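You operate a simulated robot arm through the tools that you are given. There is no shell and no other tool. Be economical: measure what you need, move in short steps, check, and stop when the job is done.

You run a simulated two-armed robot. Do the job below in one go: nothing can be reset, and whatever is moved stays where it is left.

TASK
Wipe up the spill on the top of the blue-marked table with the blue cloth and put it back.

Only the result counts: the job must be done as asked and must still hold three seconds after the hand-in. Knocking over, shifting, dropping, spilling or breaking anything else fails it. Flat cloth is picked up by pressing the open fingertips on it (5 to 10 N) and closing them slowly along it; thin cloth reads only 2 to 8 mm in the jaws.

THE ROBOT
Two 7-joint arms with two-finger parallel grippers on one trunk, on a base that drives. Base frame: it is fixed to the floor where the robot stands at the start and does not move with it; the origin is under the middle of the robot, x ahead of it, y to its left, z up; the surface under the hand at the start is at about z = 765. Readings come in mm, rad, newtons and seconds.
The left shoulder is at the start at [70, 177, 1020], the right one opposite. With the tool pointing down near the work surface each hand reaches from about 300 to 740 mm from the robot's upright axis, wherever it stands, measured 20 degrees to its own side. Payload 3.43 kg a hand.
The tool frame of a hand sits at the grasp point between the pads (the TCP): z along the fingers, y along the line on which they close. The tips reach 30 mm beyond it. Largest opening 94 mm; finger width 28, thickness 10; the body of the gripper, 50 by 96 mm, starts 55 mm behind the TCP.
Orientation is that of the tool frame in the base frame, as a unit quaternion [w, x, y, z]. With the fingers straight down and closing along the base's y, the tool's x points along the base's -x, its y along +y and its z along -z.

THE INTERFACE
- The arms move only by the tool apply_moves. It takes "left_motion", "right_motion" or both (then of equal length, played together; a hand with none holds still); each is text: rows parted by semicolons, each of 7 numbers parted by spaces: the closure in counts, from 0 (fully open) to 255 (shut), then the shift along the tool's x, y, z in units of 100 mm (1.0 is 100 mm), then the turn, a rotation vector about the tool's x, y, z in units of 180 degrees (1.0 is 180 degrees). In form: gripper x y z wx wy wz; .... A call has 1 to 10 rows; each row is the pose to reach, as a shift and turn from the pose commanded when the call began, along the tool's axes at that moment. A call with a number of a shift or a turn outside -1 to 1 is refused whole. A row lasts 0.2 s, in which the tool goes at most 50 mm and 0.15 rad; a call with a longer step from one row to the next is refused whole, and so is a gripper value outside its range. Where a pose cannot be reached the arm comes as near as it can. A force on the tool above 40 N (or 10 N above the force at the start of the call, whichever is more), or a blocked arm, ends the call early, and 0.2 s more pass. Each finger travels about 153 mm/s and halts on what it meets, pressing with about 44 N; the grip force reading is that of the motor and also rises with nothing between the fingers. The clock runs only during rows and for 0.2 s after the last one: add rows that repeat a pose to give the fingers time. It gives the time, the measured TCP pose, the force on the tool (base axes), the opening and the grip force at its end, in the units of the frame above (readings bear some noise), with the torque about the TCP (base axes, N m) and any sound that the robot's microphone picked up, and new pictures: "show" is both (left out), scene, wrist or none (wrist: the cameras of the hands that moved).
- Cameras (640 x 400 px; columns grow to the right, rows downward): "scene" is now at [130.4, 25.4, 1331.7]; the picture's right is [0.28, -0.96, 0.00], its down [-0.60, -0.18, -0.78] and it looks along [0.75, 0.22, -0.63] (base axes); focal length 258 px, centre (320, 200). "left" rides on the left gripper at [76, -14, -102] in its tool frame; the picture's right is [0.18, 0.98, 0.00], its down [-0.75, 0.14, -0.64] and it looks along [-0.63, 0.12, 0.77] (tool axes); focal length 243 px, centre (320, 200). "right" rides on the right gripper at [76, 14, -102] in its tool frame; the picture's right is [-0.18, 0.98, 0.00], its down [-0.75, -0.14, -0.64] and it looks along [-0.63, -0.12, 0.77] (tool axes); focal length 243 px, centre (320, 200). There is no depth. A picture from a camera that has moved, and an enlarged one, comes with that camera's place and axes in the base frame and with its lens.
- raise_lower(by): slides the trunk up (or, below 0, down) by that many mm; the arms and the scene camera ride with it, the base frame stays. It gives what a move gives, with no picture.
- drive_base(legs): drives the robot by 1 to 6 legs, each [ahead, turn to the left] in mm and rad, along the robot's own axes; the way and the turn of a leg run together, so that a leg with both is an arc; at most 1500 mm and 3.142 rad a leg. The arms and the cameras ride along, it lands a little off, and it stops where it bumps. It gives what a move gives, and a new picture of the scene camera.
- aim_head(pan, tilt): turns the head with the scene camera to pan (to the left, within 1.501 rad either way) and tilt (down, from -0.506 to 1.204), counted from straight ahead of the robot. It gives what a move gives, and a new picture of the scene camera.
- enlarge(camera, box): a new picture of the part [left, top, right, bottom] of that camera's present view, enlarged. It takes no simulated time.
- close_job(): hands the job in; it is judged then, once.

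Go step by step. Nothing tells you exact positions but the pictures and the camera data: compare them with the known pose of the tool, close in by small moves and look again before you grip or let go. The budget is 120 turns and 260 pictures, counting those below and the enlarged ones. Unless the task says otherwise, let go and move clear before handing in, and close with one line.

The tools are called after "Request:" as a command line: name --argument value ..., lists and objects as JSON in quotes. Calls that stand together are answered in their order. apply_moves: Moves the arms, as the interface text tells. Its arguments: {"type":"object","properties":{"left_motion":{"type":"string"},"right_motion":{"type":"string"},"show":{"type":"string","enum":["both","scene","wrist","none"]}},"required":[]} The other tools are called the same way: raise_lower (by) slides the trunk up or down; drive_base (legs) drives the base; aim_head (pan, tilt) turns the head that bears the scene camera; enlarge (camera, box) takes an enlarged picture of a part of a camera's view; close_job () hands the job in.

At the start:

```text
time: 0.0
left_tool_pos: [463.0, 360.4, 1054.7]
left_orientation: [0.0, 0.0, 1.0, 0.0]
left_wrist_force: [-0.7, -0.1, -1.1]
left_wrist_torque: [-0.01, -0.05, -0.02]
left_grip_width: 94.1
left_gripper_force: 0.0
right_tool_pos: [351.7, -67.9, 962.4]
right_orientation: [0.0, -0.001, 1.0, 0.001]
right_wrist_force: [1.0, 0.5, -0.5]
right_wrist_torque: [0.01, 0.02, -0.01]
right_grip_width: 94.1
right_gripper_force: 0.1
trunk travel left (down, up): [-600.0, 240.0]
robot x, y, heading: [1.9, 0.7, -0.004]
head pan, tilt: [0.286, 0.677]
```

scene: 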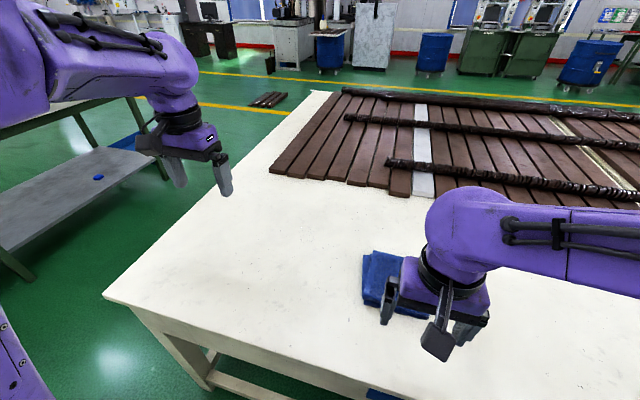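
right: 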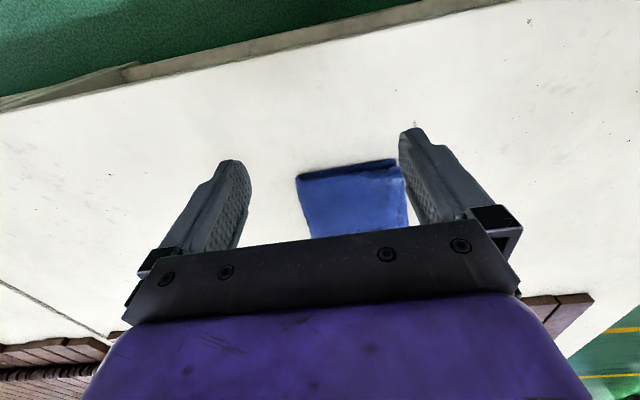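
left: 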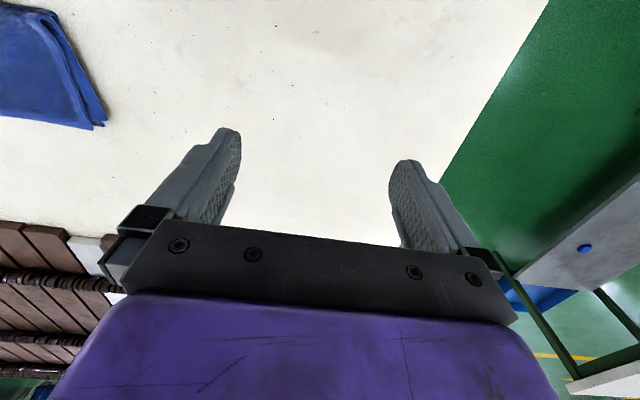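

I see a blue folded cloth on the table in front of me, and another table to the left. I need to find which table carries the blue mark and where the spill is, so I'm looking around.

Request:
aim_head --pan 1.2 --tilt 0.6

Request:
aim_head --pan -0.9 --tilt 0.6

Request:
aim_head --pan 0.0 --tilt 1.1

```text
time: 1.2
left_tool_pos: [463.8, 360.2, 1055.1]
left_orientation: [0.0, -0.001, 1.0, -0.001]
left_wrist_force: [0.5, 0.3, 0.3]
left_wrist_torque: [0.03, 0.0, 0.01]
left_grip_width: 93.9
left_gripper_force: 0.0
right_tool_pos: [351.6, -67.9, 960.5]
right_orientation: [0.0, -0.001, 1.0, 0.0]
right_wrist_force: [1.3, -0.5, 0.7]
right_wrist_torque: [0.0, -0.01, -0.02]
right_grip_width: 94.1
right_gripper_force: 0.0
trunk travel left (down, up): [-600.0, 240.0]
robot x, y, heading: [0.5, -2.3, -0.004]
head pan, tilt: [1.201, 0.6]
camera scene: at [80.2, 83.5, 1338.4], right [0.93, -0.36, 0.0], down [-0.2, -0.53, -0.82], along [0.3, 0.77, -0.57], focal length 258 px, centre (320, 200)
```

scene: 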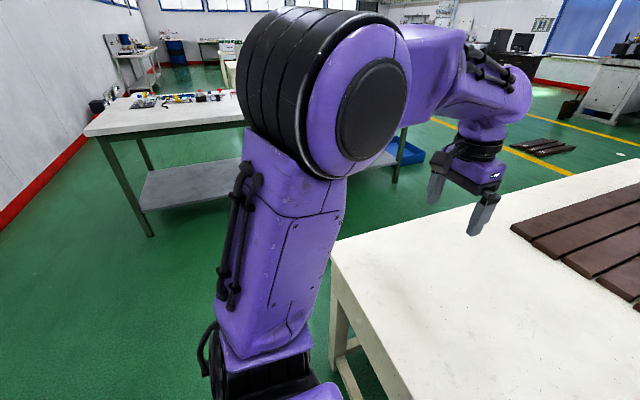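

```text
time: 3.2
left_tool_pos: [463.8, 359.4, 1054.6]
left_orientation: [-0.001, 0.0, 1.0, 0.001]
left_wrist_force: [0.4, -0.4, 0.2]
left_wrist_torque: [-0.02, -0.04, 0.0]
left_grip_width: 94.1
left_gripper_force: 0.1
right_tool_pos: [352.1, -67.5, 961.3]
right_orientation: [0.0, -0.001, 1.0, 0.001]
right_wrist_force: [0.2, -0.4, 0.2]
right_wrist_torque: [0.0, -0.05, -0.04]
right_grip_width: 94.1
right_gripper_force: 0.0
trunk travel left (down, up): [-600.0, 240.0]
robot x, y, heading: [-0.9, -2.9, 0.001]
head pan, tilt: [-0.901, 0.6]
camera scene: at [103.1, -68.1, 1338.4], right [-0.78, -0.62, 0.0], down [-0.35, 0.44, -0.83], along [0.51, -0.65, -0.56], focal length 258 px, centre (320, 200)
```

scene: 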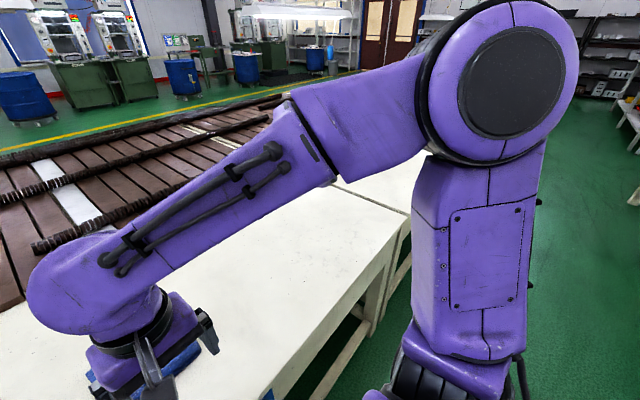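

```text
time: 4.4
left_tool_pos: [463.9, 359.9, 1054.3]
left_orientation: [0.001, 0.0, 1.0, 0.0]
left_wrist_force: [-0.2, 0.5, 0.7]
left_wrist_torque: [-0.01, -0.02, 0.02]
left_grip_width: 94.0
left_gripper_force: 0.1
right_tool_pos: [351.4, -67.7, 962.1]
right_orientation: [-0.001, -0.001, 1.0, 0.0]
right_wrist_force: [-0.9, 0.9, -0.8]
right_wrist_torque: [-0.01, 0.02, 0.0]
right_grip_width: 94.2
right_gripper_force: 0.0
trunk travel left (down, up): [-600.0, 240.0]
robot x, y, heading: [-2.6, -1.8, -0.002]
head pan, tilt: [0.0, 1.1]
camera scene: at [111.3, 1.0, 1299.8], right [0.0, -1.0, 0.0], down [-0.89, 0.0, -0.45], along [0.45, 0.0, -0.89], focal length 258 px, centre (320, 200)
```

scene: 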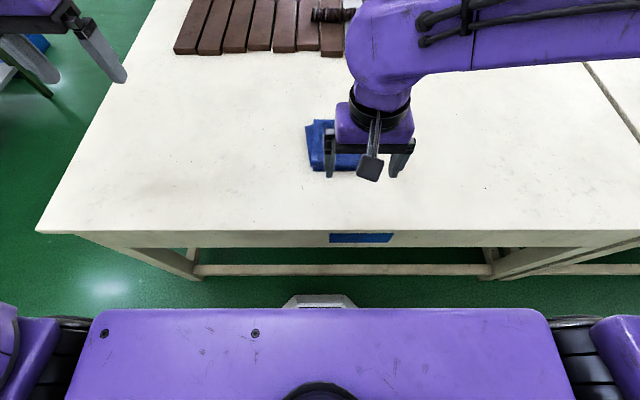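

The blue mark is on the front apron of the table ahead. The spill isn't visible yet, so I'm moving the right arm up and aside to see the whole top.

Request:
apply_moves --right_motion "0 0 -0.3 -0.3 0 0 0; 0 0 -0.6 -0.6 0 0 0; 0 0 -0.9 -0.9 0 0 0; 0 0 -1 -1 0 0 0" --show "none"

Request:
apply_moves --right_motion "0 0 -0.3 0 0 0 0; 0 0 -0.6 0 0 0 0; 0 0 -0.9 0 0 0 0; 0 0 -1 0 0 0 0" --show "wrist"

Request:
aim_head --pan 0.0 --tilt 0.8

```text
time: 5.4
left_tool_pos: [463.6, 360.2, 1054.2]
left_orientation: [0.0, 0.0, 1.0, 0.0]
left_wrist_force: [-0.2, -0.1, 0.6]
left_wrist_torque: [-0.01, 0.0, -0.01]
left_grip_width: 94.0
left_gripper_force: 0.1
right_tool_pos: [351.3, -169.0, 1060.7]
right_orientation: [-0.001, 0.0, 1.0, -0.001]
right_wrist_force: [0.2, -0.7, 0.4]
right_wrist_torque: [-0.02, -0.02, 0.05]
right_grip_width: 94.0
right_gripper_force: 0.1
trunk travel left (down, up): [-600.0, 240.0]
robot x, y, heading: [0.8, -0.9, 0.001]
head pan, tilt: [0.0, 1.1]
```

```text
time: 6.4
left_tool_pos: [463.7, 359.7, 1055.2]
left_orientation: [0.0, 0.0, 1.0, 0.001]
left_wrist_force: [-0.5, 0.3, 0.3]
left_wrist_torque: [-0.02, -0.01, -0.02]
left_grip_width: 94.1
left_gripper_force: 0.1
right_tool_pos: [354.1, -269.5, 1061.4]
right_orientation: [0.0, 0.0, 1.0, 0.0]
right_wrist_force: [-0.6, -0.6, 0.2]
right_wrist_torque: [-0.02, -0.02, 0.02]
right_grip_width: 94.1
right_gripper_force: 0.2
trunk travel left (down, up): [-600.0, 240.0]
robot x, y, heading: [-0.7, 0.4, -0.002]
head pan, tilt: [0.0, 1.1]
camera right: at [275.0, -253.7, 1163.1], right [0.18, 0.98, 0.0], down [0.75, -0.14, 0.64], along [0.63, -0.12, -0.77], focal length 243 px, centre (320, 200)
```

right: 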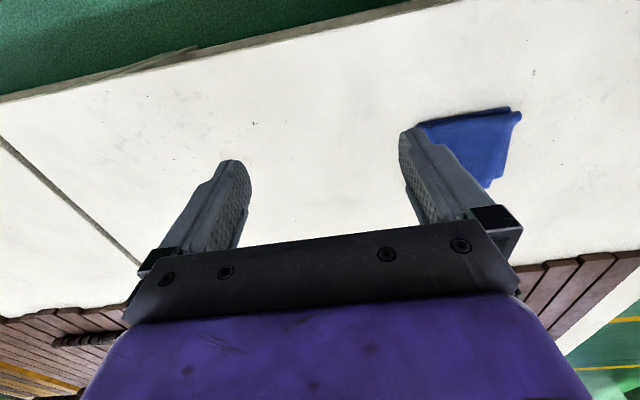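

```text
time: 7.2
left_tool_pos: [463.9, 360.4, 1055.5]
left_orientation: [0.0, 0.0, 1.0, 0.0]
left_wrist_force: [0.3, 0.8, 0.8]
left_wrist_torque: [0.0, 0.0, -0.02]
left_grip_width: 94.1
left_gripper_force: 0.0
right_tool_pos: [352.1, -269.0, 1060.5]
right_orientation: [0.0, -0.001, 1.0, 0.001]
right_wrist_force: [0.2, 1.1, 0.8]
right_wrist_torque: [0.0, 0.01, -0.03]
right_grip_width: 94.0
right_gripper_force: 0.0
trunk travel left (down, up): [-600.0, 240.0]
robot x, y, heading: [1.5, 2.8, -0.004]
head pan, tilt: [0.0, 0.799]
camera scene: at [128.7, 0.9, 1321.5], right [0.0, -1.0, 0.0], down [-0.72, 0.0, -0.7], along [0.7, 0.0, -0.72], focal length 258 px, centre (320, 200)
```

scene: 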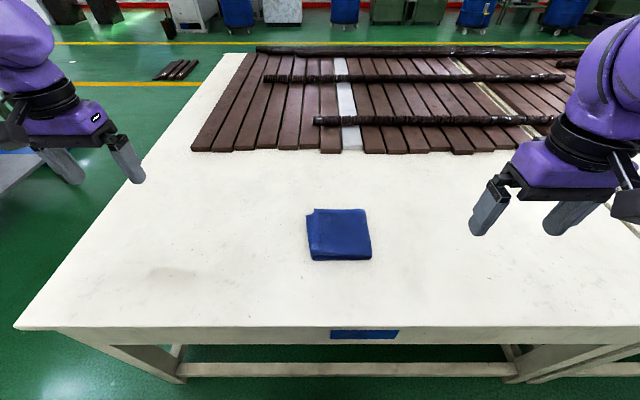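

The cloth is in plain view. I'm enlarging the table top to find the spill; there's a faint patch at left near (170,275).

Request:
enlarge --camera "scene" --box '[20, 140, 320, 330]'

Request:
enlarge --camera "scene" --box '[300, 140, 600, 330]'

Request:
enlarge --camera "scene" --box '[280, 180, 420, 340]'

```text
2.11 times, centred on (170, 235) of scene
camera zoom: at [128.7, 0.9, 1321.5], right [0.0, -1.0, 0.0], down [-0.72, 0.0, -0.7], along [0.7, 0.0, -0.72], focal length 543 px, centre (636, 126)
```

zoom: 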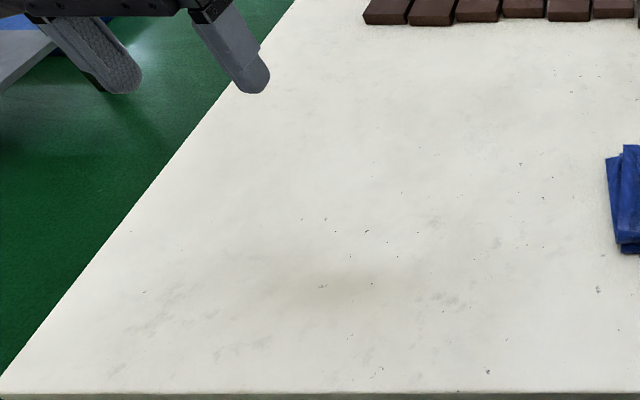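

```text
2.11 times, centred on (450, 235) of scene
camera zoom: at [128.7, 0.9, 1321.5], right [0.0, -1.0, 0.0], down [-0.72, 0.0, -0.7], along [0.7, 0.0, -0.72], focal length 543 px, centre (46, 126)
```

zoom: 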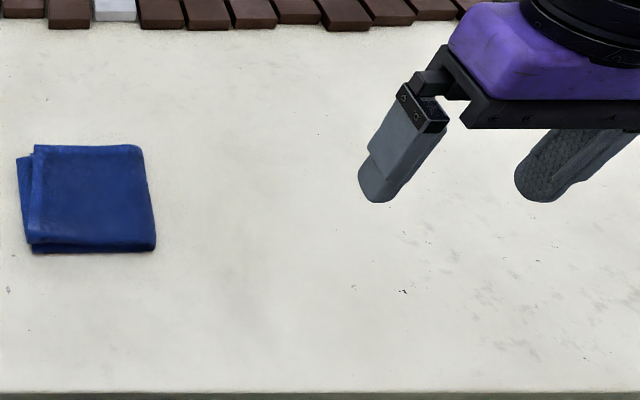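

```text
2.50 times, centred on (350, 260) of scene
camera zoom: at [128.7, 0.9, 1321.5], right [0.0, -1.0, 0.0], down [-0.72, 0.0, -0.7], along [0.7, 0.0, -0.72], focal length 645 px, centre (245, 50)
```

zoom: 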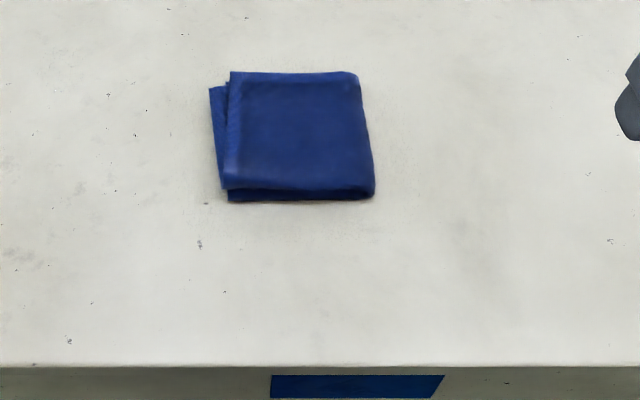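

No clear spill visible yet; the faint patch may be a shadow of the left hand. I'm lifting the left hand back and looking again, and along the table's right part.

Request:
apply_moves --left_motion "0 0.3 0.3 -0.2 0 0 0; 0 0.6 0.6 -0.4 0 0 0; 0 0.9 0.9 -0.6 0 0 0; 0 1 1 -0.6 0 0 0" --right_motion "0 0.2 -0.3 -0.2 0 0 0; 0 0.4 -0.6 -0.4 0 0 0; 0 0.5 -0.9 -0.6 0 0 0; 0 0.5 -1 -0.6 0 0 0" --show "both"

Request:
aim_head --pan -0.6 --tilt 0.5

Request:
aim_head --pan 0.5 --tilt 0.5

```text
time: 8.2
left_tool_pos: [363.6, 458.7, 1116.4]
left_orientation: [0.001, 0.0, 1.0, 0.0]
left_wrist_force: [-0.2, 0.0, -0.2]
left_wrist_torque: [0.04, -0.01, 0.05]
left_grip_width: 93.8
left_gripper_force: 0.1
right_tool_pos: [333.2, -338.5, 1107.7]
right_orientation: [0.001, -0.001, 1.0, 0.001]
right_wrist_force: [-0.2, 1.2, -1.0]
right_wrist_torque: [0.0, 0.01, 0.01]
right_grip_width: 94.0
right_gripper_force: 0.0
right hand out of reach, approached as far as the arm can: row 2, 3, 4
trunk travel left (down, up): [-600.0, 240.0]
robot x, y, heading: [0.5, 0.3, -0.003]
head pan, tilt: [0.0, 0.799]
camera scene: at [128.7, -0.3, 1321.5], right [0.0, -1.0, 0.0], down [-0.72, 0.0, -0.7], along [0.7, 0.0, -0.72], focal length 258 px, centre (320, 200)
camera right: at [256.2, -322.7, 1211.4], right [0.18, 0.98, 0.0], down [0.75, -0.14, 0.64], along [0.63, -0.12, -0.77], focal length 243 px, centre (320, 200)
camera left: at [287.5, 444.3, 1218.9], right [-0.18, 0.98, 0.0], down [0.75, 0.14, 0.64], along [0.63, 0.12, -0.77], focal length 243 px, centre (320, 200)
```

scene: 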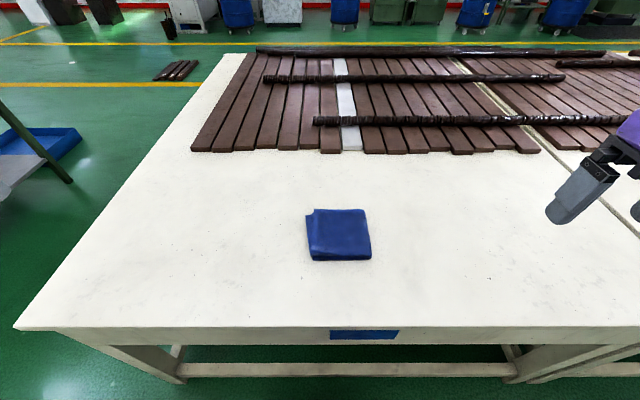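
right: 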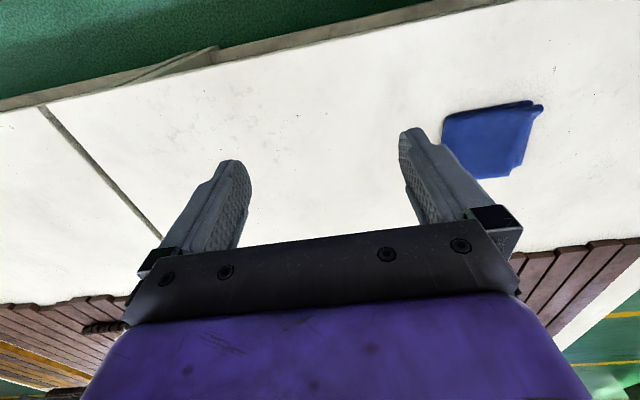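
left: 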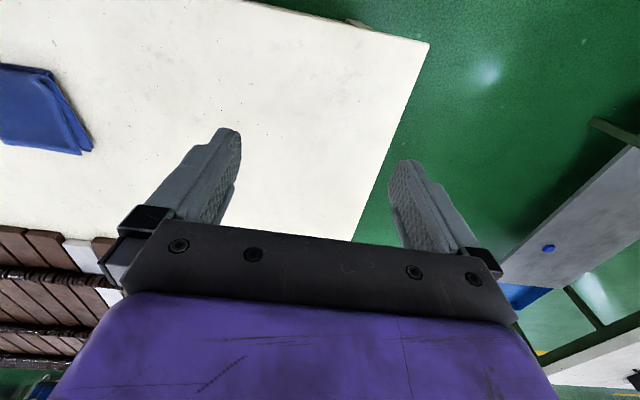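

```text
time: 9.2
left_tool_pos: [363.0, 459.7, 1116.2]
left_orientation: [0.0, 0.0, 1.0, 0.0]
left_wrist_force: [-0.7, 0.5, -0.5]
left_wrist_torque: [-0.03, 0.01, 0.0]
left_grip_width: 93.9
left_gripper_force: 0.1
right_tool_pos: [332.5, -335.9, 1108.8]
right_orientation: [-0.001, -0.001, 1.0, 0.0]
right_wrist_force: [0.3, 0.2, 0.7]
right_wrist_torque: [-0.01, 0.01, 0.02]
right_grip_width: 94.0
right_gripper_force: 0.1
trunk travel left (down, up): [-600.0, 240.0]
robot x, y, heading: [0.5, 0.8, -0.0]
head pan, tilt: [-0.6, 0.499]
camera scene: at [123.2, -50.5, 1347.4], right [-0.56, -0.83, 0.0], down [-0.4, 0.27, -0.88], along [0.72, -0.5, -0.48], focal length 258 px, centre (320, 200)
```

scene: 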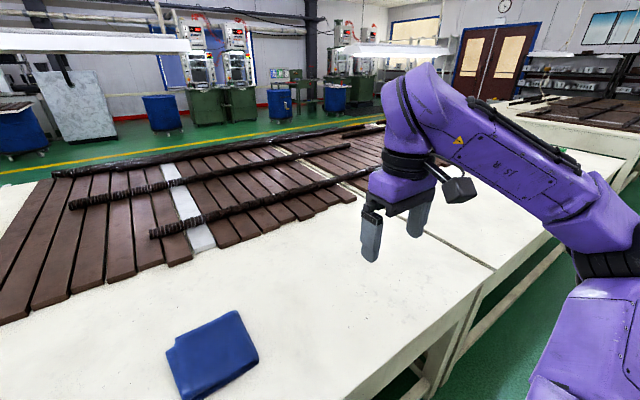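

```text
time: 10.5
left_tool_pos: [363.4, 459.3, 1116.8]
left_orientation: [-0.001, 0.0, 1.0, 0.0]
left_wrist_force: [0.2, -0.4, -0.3]
left_wrist_torque: [0.01, 0.02, 0.01]
left_grip_width: 94.0
left_gripper_force: 0.2
right_tool_pos: [334.0, -337.6, 1108.7]
right_orientation: [0.0, -0.001, 1.0, 0.0]
right_wrist_force: [-0.2, -0.3, -0.1]
right_wrist_torque: [0.01, -0.01, -0.01]
right_grip_width: 93.9
right_gripper_force: 0.0
trunk travel left (down, up): [-600.0, 240.0]
robot x, y, heading: [1.6, -1.6, 0.003]
head pan, tilt: [0.499, 0.499]
camera scene: at [128.0, 44.4, 1347.5], right [0.48, -0.88, 0.0], down [-0.42, -0.23, -0.88], along [0.77, 0.42, -0.48], focal length 258 px, centre (320, 200)
```

scene: 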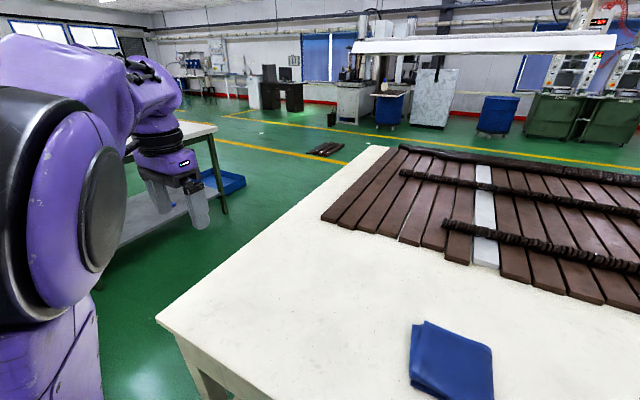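

The faint patch was a shadow: it vanished. I'm checking the top again with the hands away, then the other tables.

Request:
aim_head --pan 0.0 --tilt 0.9

Request:
enlarge --camera "scene" --box '[20, 80, 320, 290]'

Request:
enlarge --camera "scene" --box '[320, 80, 620, 290]'

Request:
enlarge --camera "right" --box '[0, 0, 450, 300]'

Request:
aim_head --pan 1.5 --tilt 0.4

Request:
aim_head --pan -1.5 --tilt 0.4

```text
time: 11.5
left_tool_pos: [363.1, 459.7, 1115.8]
left_orientation: [-0.001, 0.0, 1.0, 0.0]
left_wrist_force: [0.1, 0.3, 0.5]
left_wrist_torque: [0.0, -0.01, -0.03]
left_grip_width: 94.1
left_gripper_force: 0.1
right_tool_pos: [333.1, -337.0, 1108.2]
right_orientation: [0.001, 0.0, 1.0, 0.0]
right_wrist_force: [-0.7, 0.2, -0.1]
right_wrist_torque: [-0.01, 0.0, -0.01]
right_grip_width: 94.1
right_gripper_force: 0.0
trunk travel left (down, up): [-600.0, 240.0]
robot x, y, heading: [0.6, -1.4, -0.002]
head pan, tilt: [0.0, 0.901]
camera scene: at [123.7, 1.0, 1313.7], right [0.0, -1.0, 0.0], down [-0.78, 0.0, -0.62], along [0.62, 0.0, -0.78], focal length 258 px, centre (320, 200)
```

scene: 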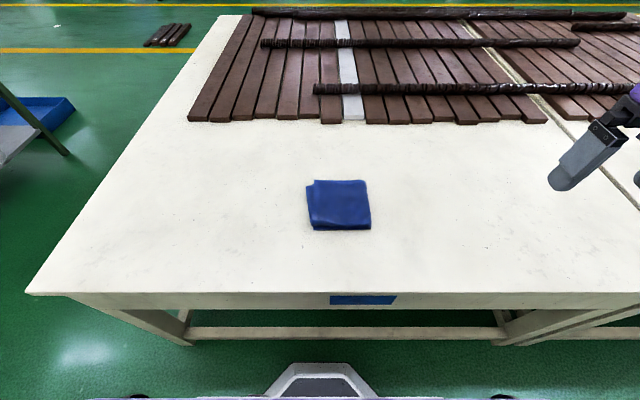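

```text
1.90 times, centred on (170, 185) of scene
camera zoom: at [123.7, 1.0, 1313.7], right [0.0, -1.0, 0.0], down [-0.78, 0.0, -0.62], along [0.62, 0.0, -0.78], focal length 492 px, centre (606, 229)
```

zoom: 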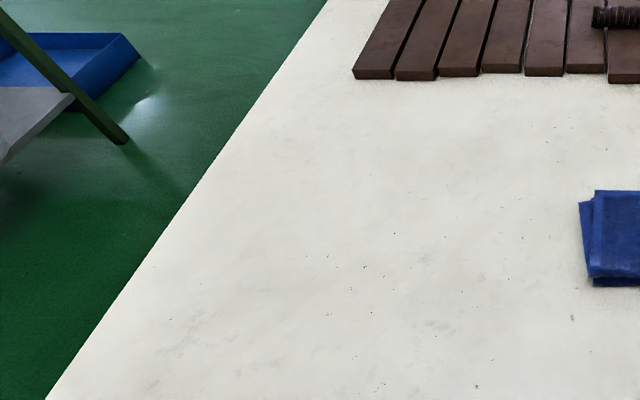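

```text
1.90 times, centred on (470, 185) of scene
camera zoom: at [123.7, 1.0, 1313.7], right [0.0, -1.0, 0.0], down [-0.78, 0.0, -0.62], along [0.62, 0.0, -0.78], focal length 492 px, centre (34, 229)
```

zoom: 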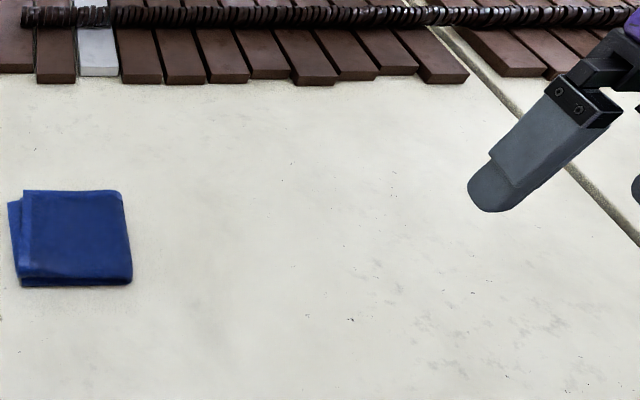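

```text
1.33 times, centred on (225, 150) of right
camera zoom: at [256.3, -321.2, 1211.7], right [0.18, 0.98, 0.0], down [0.75, -0.14, 0.64], along [0.63, -0.12, -0.77], focal length 324 px, centre (447, 267)
```

zoom: 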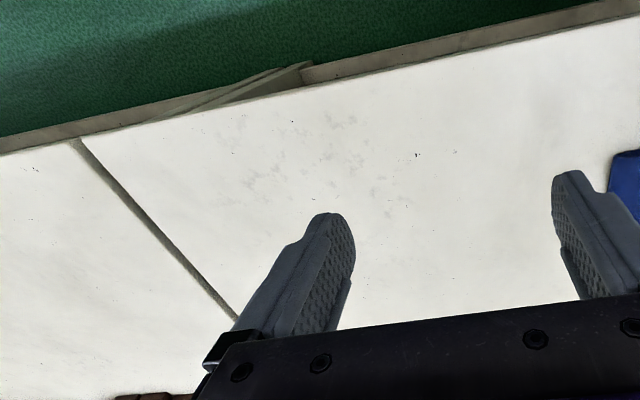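

```text
time: 13.1
left_tool_pos: [364.1, 459.5, 1115.4]
left_orientation: [0.0, -0.001, 1.0, 0.001]
left_wrist_force: [-0.1, 0.6, -0.6]
left_wrist_torque: [-0.01, -0.02, -0.02]
left_grip_width: 93.9
left_gripper_force: 0.1
right_tool_pos: [333.7, -335.8, 1108.0]
right_orientation: [0.0, -0.001, 1.0, 0.0]
right_wrist_force: [0.1, 0.7, 0.4]
right_wrist_torque: [0.01, 0.03, 0.0]
right_grip_width: 94.1
right_gripper_force: 0.1
trunk travel left (down, up): [-600.0, 240.0]
robot x, y, heading: [-0.3, 5.6, -0.002]
head pan, tilt: [1.499, 0.4]
camera scene: at [54.8, 93.3, 1356.6], right [1.0, -0.07, 0.0], down [-0.03, -0.39, -0.92], along [0.07, 0.92, -0.39], focal length 258 px, centre (320, 200)
```

scene: 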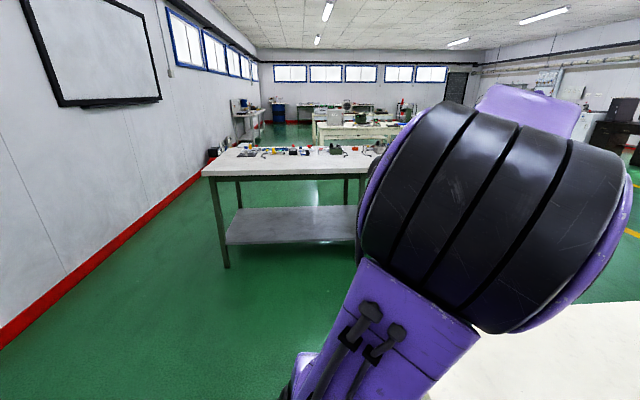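

```text
time: 15.7
left_tool_pos: [363.2, 460.3, 1116.6]
left_orientation: [0.0, 0.0, 1.0, 0.0]
left_wrist_force: [0.1, -0.9, 0.2]
left_wrist_torque: [0.0, 0.02, -0.01]
left_grip_width: 94.1
left_gripper_force: 0.1
right_tool_pos: [333.8, -336.7, 1107.9]
right_orientation: [0.0, -0.001, 1.0, 0.0]
right_wrist_force: [-0.6, -0.1, -0.9]
right_wrist_torque: [-0.01, 0.03, 0.01]
right_grip_width: 94.0
right_gripper_force: 0.0
trunk travel left (down, up): [-600.0, 240.0]
robot x, y, heading: [2.1, -0.2, -0.003]
head pan, tilt: [-1.499, 0.4]
camera scene: at [54.8, -91.5, 1356.6], right [-1.0, -0.07, 0.0], down [-0.03, 0.39, -0.92], along [0.07, -0.92, -0.39], focal length 258 px, centre (320, 200)
```

scene: 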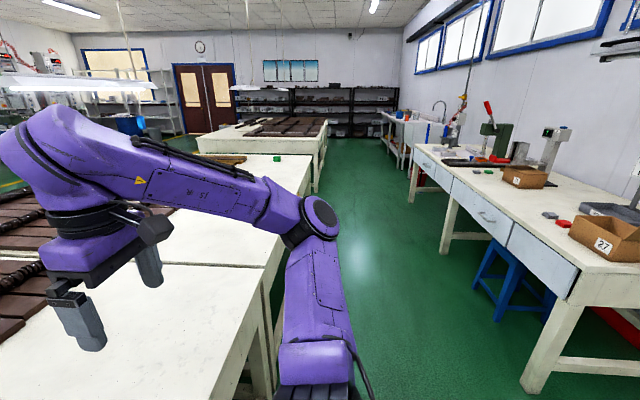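

No spill visible here. I'm enlarging the side tables to look for other blue marks and spills.

Request:
enlarge --camera "scene" --box '[380, 90, 640, 260]'

Request:
enlarge --camera "scene" --box '[140, 100, 400, 270]'

Request:
aim_head --pan 1.2 --tilt 0.3

Request:
enlarge --camera "scene" --box '[60, 100, 460, 300]'

```text
2.35 times, centred on (510, 175) of scene
camera zoom: at [54.8, -91.5, 1356.6], right [-1.0, -0.07, 0.0], down [-0.03, 0.39, -0.92], along [0.07, -0.92, -0.39], focal length 607 px, centre (-127, 259)
```

zoom: 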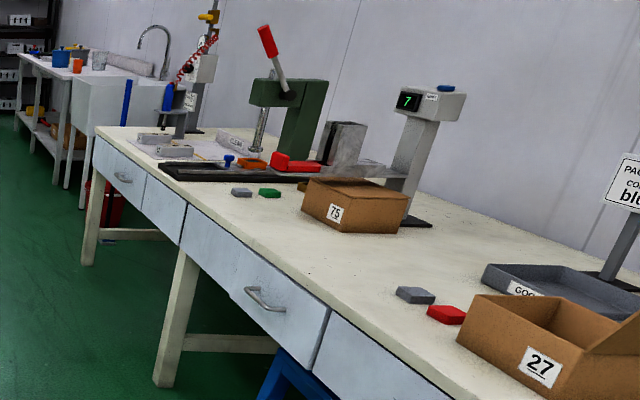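

```text
2.35 times, centred on (270, 185) of scene
camera zoom: at [54.8, -91.5, 1356.6], right [-1.0, -0.07, 0.0], down [-0.03, 0.39, -0.92], along [0.07, -0.92, -0.39], focal length 607 px, centre (438, 235)
```

zoom: 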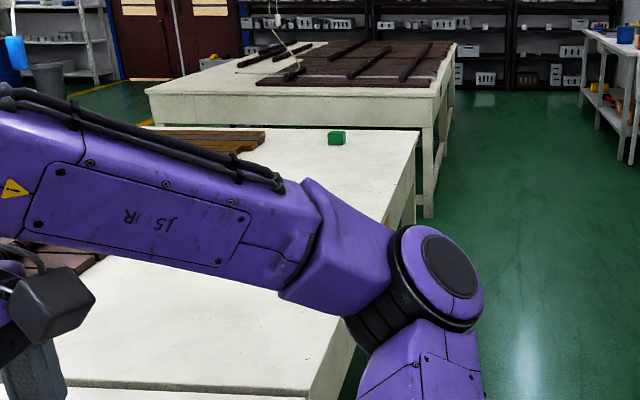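

```text
time: 18.1
left_tool_pos: [364.2, 459.3, 1117.5]
left_orientation: [0.0, 0.0, 1.0, 0.0]
left_wrist_force: [-0.1, 0.1, -0.2]
left_wrist_torque: [0.01, -0.01, -0.02]
left_grip_width: 93.9
left_gripper_force: 0.0
right_tool_pos: [333.6, -337.6, 1108.9]
right_orientation: [0.0, -0.001, 1.0, 0.0]
right_wrist_force: [0.1, -0.2, -0.6]
right_wrist_torque: [0.05, 0.0, 0.0]
right_grip_width: 94.1
right_gripper_force: 0.0
trunk travel left (down, up): [-600.0, 240.0]
robot x, y, heading: [1.1, 2.1, 0.0]
head pan, tilt: [1.201, 0.3]
camera scene: at [81.9, 87.9, 1365.9], right [0.93, -0.36, 0.0], down [-0.11, -0.28, -0.96], along [0.35, 0.89, -0.3], focal length 258 px, centre (320, 200)
```

scene: 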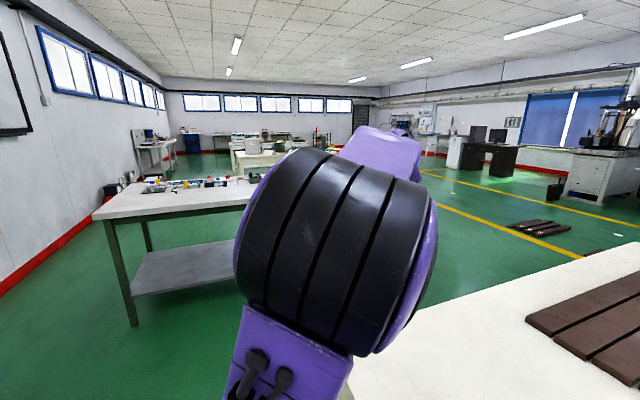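

```text
1.60 times, centred on (260, 200) of scene
camera zoom: at [81.9, 87.9, 1365.9], right [0.93, -0.36, 0.0], down [-0.11, -0.28, -0.96], along [0.35, 0.89, -0.3], focal length 413 px, centre (416, 200)
```

zoom: 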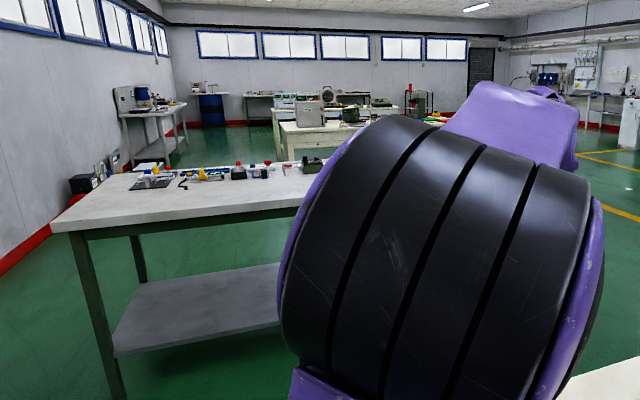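

No spill visible yet, so I'll back off from the table and turn left to view the left table without the arm in the way.

Request:
drive_base --legs '[[-400, 0], [0, 1.2]]'

Request:
aim_head --pan 0.0 --tilt 0.4

Request:
enlarge --camera "scene" --box '[160, 50, 480, 250]'

```text
time: 23.6
left_tool_pos: [-700.7, 504.2, 1115.8]
left_orientation: [0.0, -0.568, 0.823, 0.001]
left_wrist_force: [-0.7, 0.2, 0.3]
left_wrist_torque: [0.0, -0.01, -0.02]
left_grip_width: 94.2
left_gripper_force: 0.0
right_tool_pos: [32.0, 191.9, 1109.1]
right_orientation: [0.0, -0.567, 0.823, 0.0]
right_wrist_force: [0.5, -0.3, -0.4]
right_wrist_torque: [-0.02, 0.03, -0.01]
right_grip_width: 94.0
right_gripper_force: 0.0
trunk travel left (down, up): [-600.0, 240.0]
robot x, y, heading: [-404.7, -2.0, 1.203]
head pan, tilt: [1.201, 0.3]
camera scene: at [-455.1, 110.4, 1365.9], right [0.67, 0.74, 0.0], down [0.22, -0.2, -0.96], along [-0.71, 0.64, -0.3], focal length 258 px, centre (320, 200)
```

scene: 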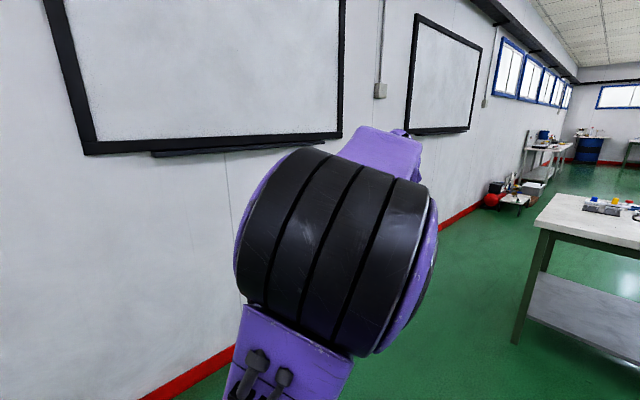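

```text
time: 25.0
left_tool_pos: [-701.2, 504.6, 1115.3]
left_orientation: [0.0, -0.568, 0.823, 0.0]
left_wrist_force: [-0.3, -0.3, 0.7]
left_wrist_torque: [-0.02, 0.02, -0.01]
left_grip_width: 94.2
left_gripper_force: 0.0
right_tool_pos: [31.9, 191.3, 1108.9]
right_orientation: [0.0, -0.567, 0.824, -0.001]
right_wrist_force: [-0.4, 0.5, -1.1]
right_wrist_torque: [0.04, 0.0, 0.02]
right_grip_width: 94.2
right_gripper_force: 0.0
trunk travel left (down, up): [-600.0, 240.0]
robot x, y, heading: [-400.9, 0.5, 1.206]
head pan, tilt: [0.0, 0.4]
camera scene: at [-352.8, 134.3, 1356.6], right [0.93, -0.36, 0.0], down [-0.14, -0.36, -0.92], along [0.33, 0.86, -0.39], focal length 258 px, centre (320, 200)
```

scene: 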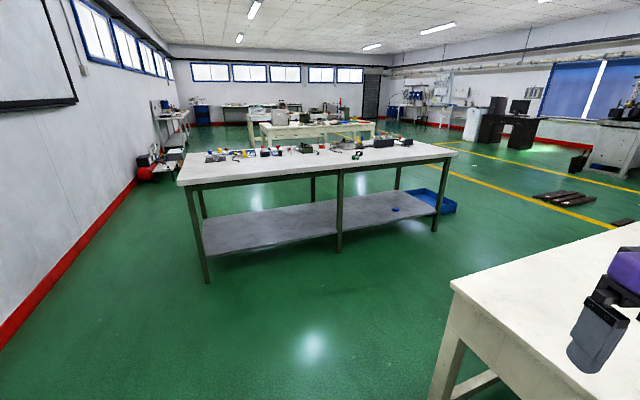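

```text
2.00 times, centred on (320, 150) of scene
camera zoom: at [-352.8, 134.3, 1356.6], right [0.93, -0.36, 0.0], down [-0.14, -0.36, -0.92], along [0.33, 0.86, -0.39], focal length 516 px, centre (320, 300)
```

zoom: 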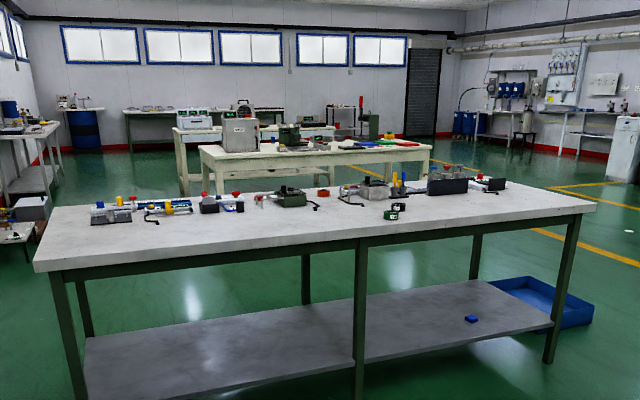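

The left table shows neither a blue mark nor a spill. I'm turning right to view the tables on that side and the neighbouring one.

Request:
drive_base --legs '[[0, -2.5]]'

Request:
aim_head --pan -0.6 --tilt 0.4

Request:
aim_head --pan 0.5 --tilt 0.5

```text
time: 31.3
left_tool_pos: [136.0, -234.5, 1116.1]
left_orientation: [0.0, 0.61, 0.792, 0.0]
left_wrist_force: [0.6, 0.4, 0.4]
left_wrist_torque: [0.02, -0.03, 0.02]
left_grip_width: 94.0
left_gripper_force: 0.0
right_tool_pos: [-641.7, -409.8, 1108.7]
right_orientation: [-0.001, 0.609, 0.793, 0.0]
right_wrist_force: [0.0, 0.1, 0.9]
right_wrist_torque: [-0.03, 0.03, 0.03]
right_grip_width: 93.9
right_gripper_force: 0.0
trunk travel left (down, up): [-600.0, 240.0]
robot x, y, heading: [-396.9, 4.1, -1.31]
head pan, tilt: [0.0, 0.4]
camera scene: at [-367.3, -137.0, 1356.6], right [-0.97, -0.26, 0.0], down [-0.1, 0.38, -0.92], along [0.24, -0.89, -0.39], focal length 258 px, centre (320, 200)
```

scene: 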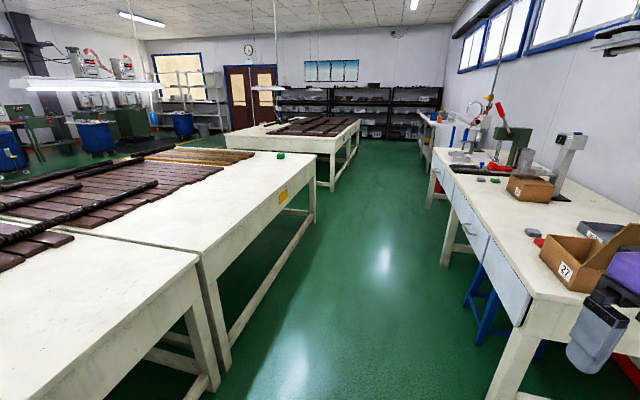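

```text
time: 32.3
left_tool_pos: [136.0, -234.6, 1117.1]
left_orientation: [0.0, 0.609, 0.793, 0.0]
left_wrist_force: [0.3, -0.1, -0.6]
left_wrist_torque: [-0.01, -0.01, 0.0]
left_grip_width: 94.2
left_gripper_force: 0.1
right_tool_pos: [-640.5, -409.8, 1108.9]
right_orientation: [0.0, 0.61, 0.793, 0.0]
right_wrist_force: [-0.6, 0.6, 0.1]
right_wrist_torque: [-0.02, 0.0, 0.01]
right_grip_width: 94.1
right_gripper_force: 0.0
trunk travel left (down, up): [-600.0, 240.0]
robot x, y, heading: [-399.3, 2.0, -1.311]
head pan, tilt: [-0.6, 0.4]
camera scene: at [-421.9, -134.8, 1356.6], right [-0.94, 0.33, 0.0], down [0.13, 0.37, -0.92], along [-0.31, -0.87, -0.39], focal length 258 px, centre (320, 200)
```

scene: 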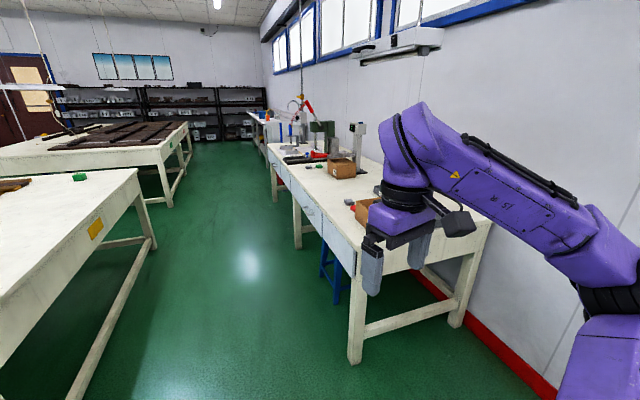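

```text
time: 33.6
left_tool_pos: [134.2, -232.2, 1116.6]
left_orientation: [-0.002, 0.61, 0.792, 0.0]
left_wrist_force: [-0.5, -0.3, 0.1]
left_wrist_torque: [0.0, -0.03, -0.01]
left_grip_width: 93.9
left_gripper_force: 0.0
right_tool_pos: [-641.6, -409.6, 1107.8]
right_orientation: [0.0, 0.609, 0.793, 0.0]
right_wrist_force: [0.2, 0.1, -0.2]
right_wrist_torque: [-0.03, 0.01, -0.01]
right_grip_width: 94.1
right_gripper_force: 0.0
trunk travel left (down, up): [-600.0, 240.0]
robot x, y, heading: [-400.1, -0.9, -1.312]
head pan, tilt: [0.499, 0.499]
camera scene: at [-328.5, -113.6, 1347.5], right [-0.73, -0.69, 0.0], down [-0.33, 0.35, -0.88], along [0.6, -0.64, -0.48], focal length 258 px, centre (320, 200)
```

scene: 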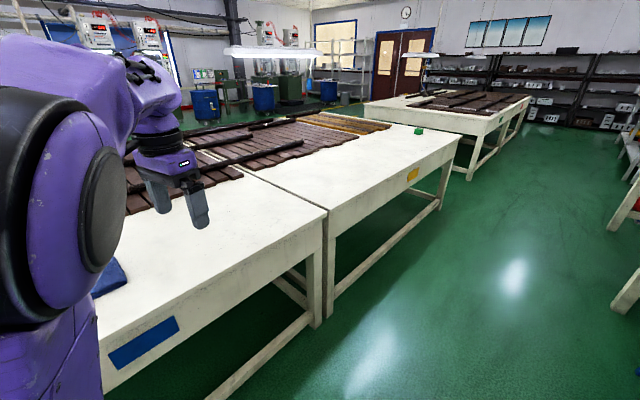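

The neighbouring table carries a yellow mark, so the table with the blue mark and cloth is the right one. I'll return to facing it, raise the trunk and inspect its whole top.

Request:
drive_base --legs '[[0, 1.31]]'

Request:
raise_lower --by 240

Request:
aim_head --pan 0.0 --tilt 0.6

Request:
enlarge --camera "scene" --box '[160, 60, 480, 260]'

```text
time: 37.3
left_tool_pos: [-41.1, 460.4, 1116.1]
left_orientation: [0.0, -0.002, 1.0, 0.0]
left_wrist_force: [-0.5, 0.0, 0.3]
left_wrist_torque: [0.03, 0.0, -0.01]
left_grip_width: 93.8
left_gripper_force: 0.0
right_tool_pos: [-66.9, -336.5, 1109.0]
right_orientation: [0.0, -0.003, 1.0, 0.0]
right_wrist_force: [0.1, 0.1, 0.3]
right_wrist_torque: [-0.01, 0.01, 0.0]
right_grip_width: 93.8
right_gripper_force: 0.0
trunk travel left (down, up): [-600.0, 240.0]
robot x, y, heading: [-402.3, -0.2, 0.004]
head pan, tilt: [0.499, 0.499]
camera scene: at [-274.0, 45.0, 1347.5], right [0.48, -0.88, 0.0], down [-0.42, -0.23, -0.88], along [0.77, 0.42, -0.48], focal length 258 px, centre (320, 200)
```

scene: 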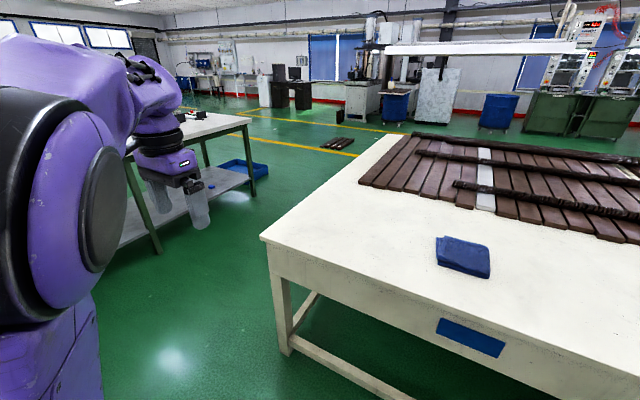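

```text
time: 39.8
left_tool_pos: [-40.5, 461.0, 1356.2]
left_orientation: [0.0, -0.002, 1.0, -0.001]
left_wrist_force: [0.3, -0.4, 0.0]
left_wrist_torque: [0.02, 0.02, 0.02]
left_grip_width: 94.0
left_gripper_force: 0.0
right_tool_pos: [-66.4, -336.3, 1348.1]
right_orientation: [0.0, -0.002, 1.0, 0.001]
right_wrist_force: [0.4, 0.4, -0.2]
right_wrist_torque: [0.0, 0.02, 0.0]
right_grip_width: 94.0
right_gripper_force: 0.1
trunk travel left (down, up): [-840.0, 0.0]
robot x, y, heading: [-403.0, 1.0, 0.004]
head pan, tilt: [0.499, 0.499]
```

```text
time: 40.7
left_tool_pos: [-40.2, 460.9, 1356.2]
left_orientation: [0.0, -0.002, 1.0, 0.0]
left_wrist_force: [0.4, 0.1, -0.5]
left_wrist_torque: [0.02, 0.02, 0.03]
left_grip_width: 93.9
left_gripper_force: 0.2
right_tool_pos: [-66.1, -337.1, 1348.9]
right_orientation: [0.0, -0.003, 1.0, -0.001]
right_wrist_force: [0.5, 0.6, -0.2]
right_wrist_torque: [-0.01, 0.05, -0.04]
right_grip_width: 94.0
right_gripper_force: 0.1
trunk travel left (down, up): [-840.0, 0.0]
robot x, y, heading: [-400.4, 5.9, 0.005]
head pan, tilt: [0.0, 0.6]
camera scene: at [-265.3, 1.6, 1578.4], right [0.0, -1.0, 0.0], down [-0.56, 0.0, -0.83], along [0.83, 0.0, -0.56], focal length 258 px, centre (320, 200)
```

scene: 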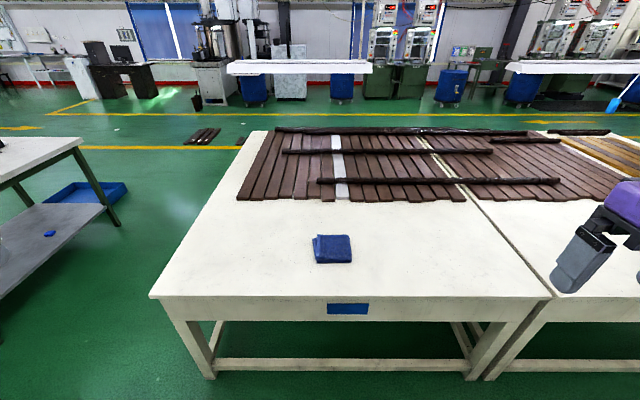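

```text
2.00 times, centred on (320, 160) of scene
camera zoom: at [-265.3, 1.6, 1578.4], right [0.0, -1.0, 0.0], down [-0.56, 0.0, -0.83], along [0.83, 0.0, -0.56], focal length 516 px, centre (320, 280)
```

zoom: 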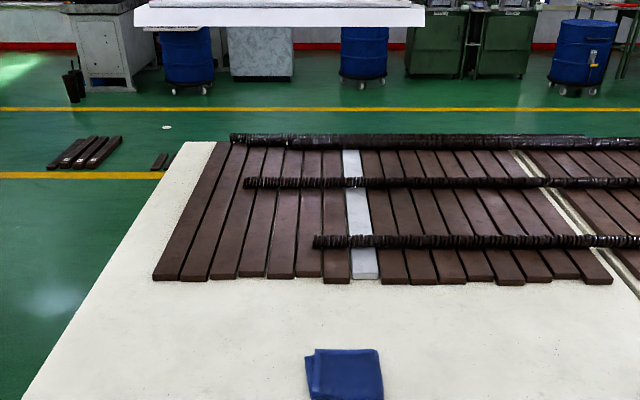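

Still no obvious spill. I'm enlarging the near part of the top in detail from this new angle.

Request:
enlarge --camera "scene" --box '[150, 190, 330, 305]'

Request:
enlarge --camera "scene" --box '[310, 190, 490, 305]'

Request:
enlarge --camera "scene" --box '[440, 120, 640, 250]'

Request:
enlarge --camera "scene" --box '[230, 120, 410, 210]'

```text
3.48 times, centred on (240, 248) of scene
camera zoom: at [-265.3, 1.6, 1578.4], right [0.0, -1.0, 0.0], down [-0.56, 0.0, -0.83], along [0.83, 0.0, -0.56], focal length 898 px, centre (598, 35)
```

zoom: 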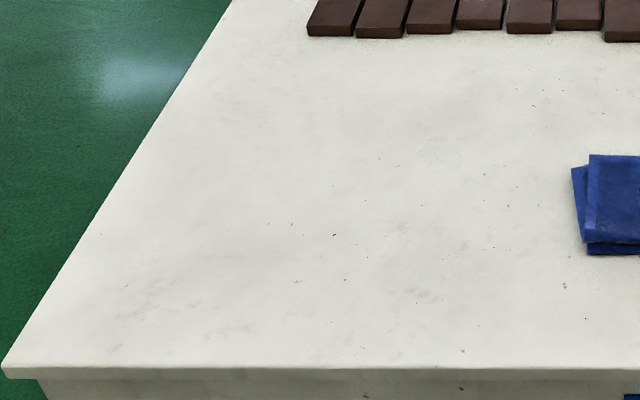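

```text
3.48 times, centred on (400, 248) of scene
camera zoom: at [-265.3, 1.6, 1578.4], right [0.0, -1.0, 0.0], down [-0.56, 0.0, -0.83], along [0.83, 0.0, -0.56], focal length 898 px, centre (42, 35)
```

zoom: 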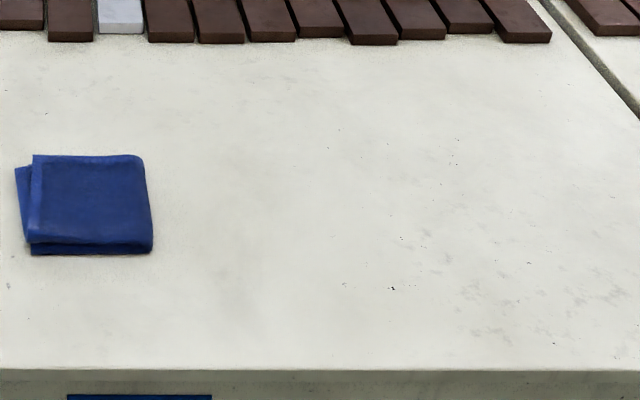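

```text
3.08 times, centred on (540, 185) of scene
camera zoom: at [-265.3, 1.6, 1578.4], right [0.0, -1.0, 0.0], down [-0.56, 0.0, -0.83], along [0.83, 0.0, -0.56], focal length 794 px, centre (-357, 246)
```

zoom: 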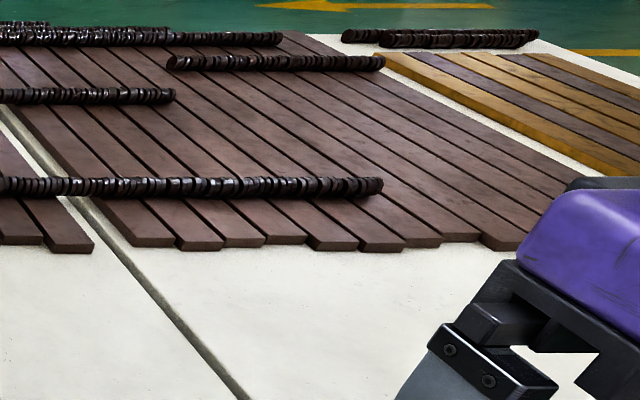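

```text
3.56 times, centred on (320, 165) of scene
camera zoom: at [-265.3, 1.6, 1578.4], right [0.0, -1.0, 0.0], down [-0.56, 0.0, -0.83], along [0.83, 0.0, -0.56], focal length 918 px, centre (320, 324)
```

zoom: 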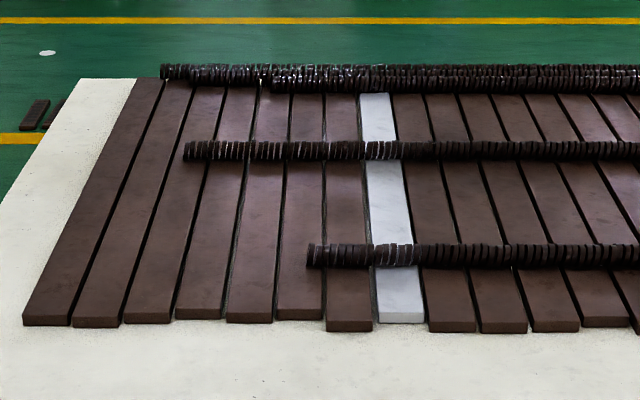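

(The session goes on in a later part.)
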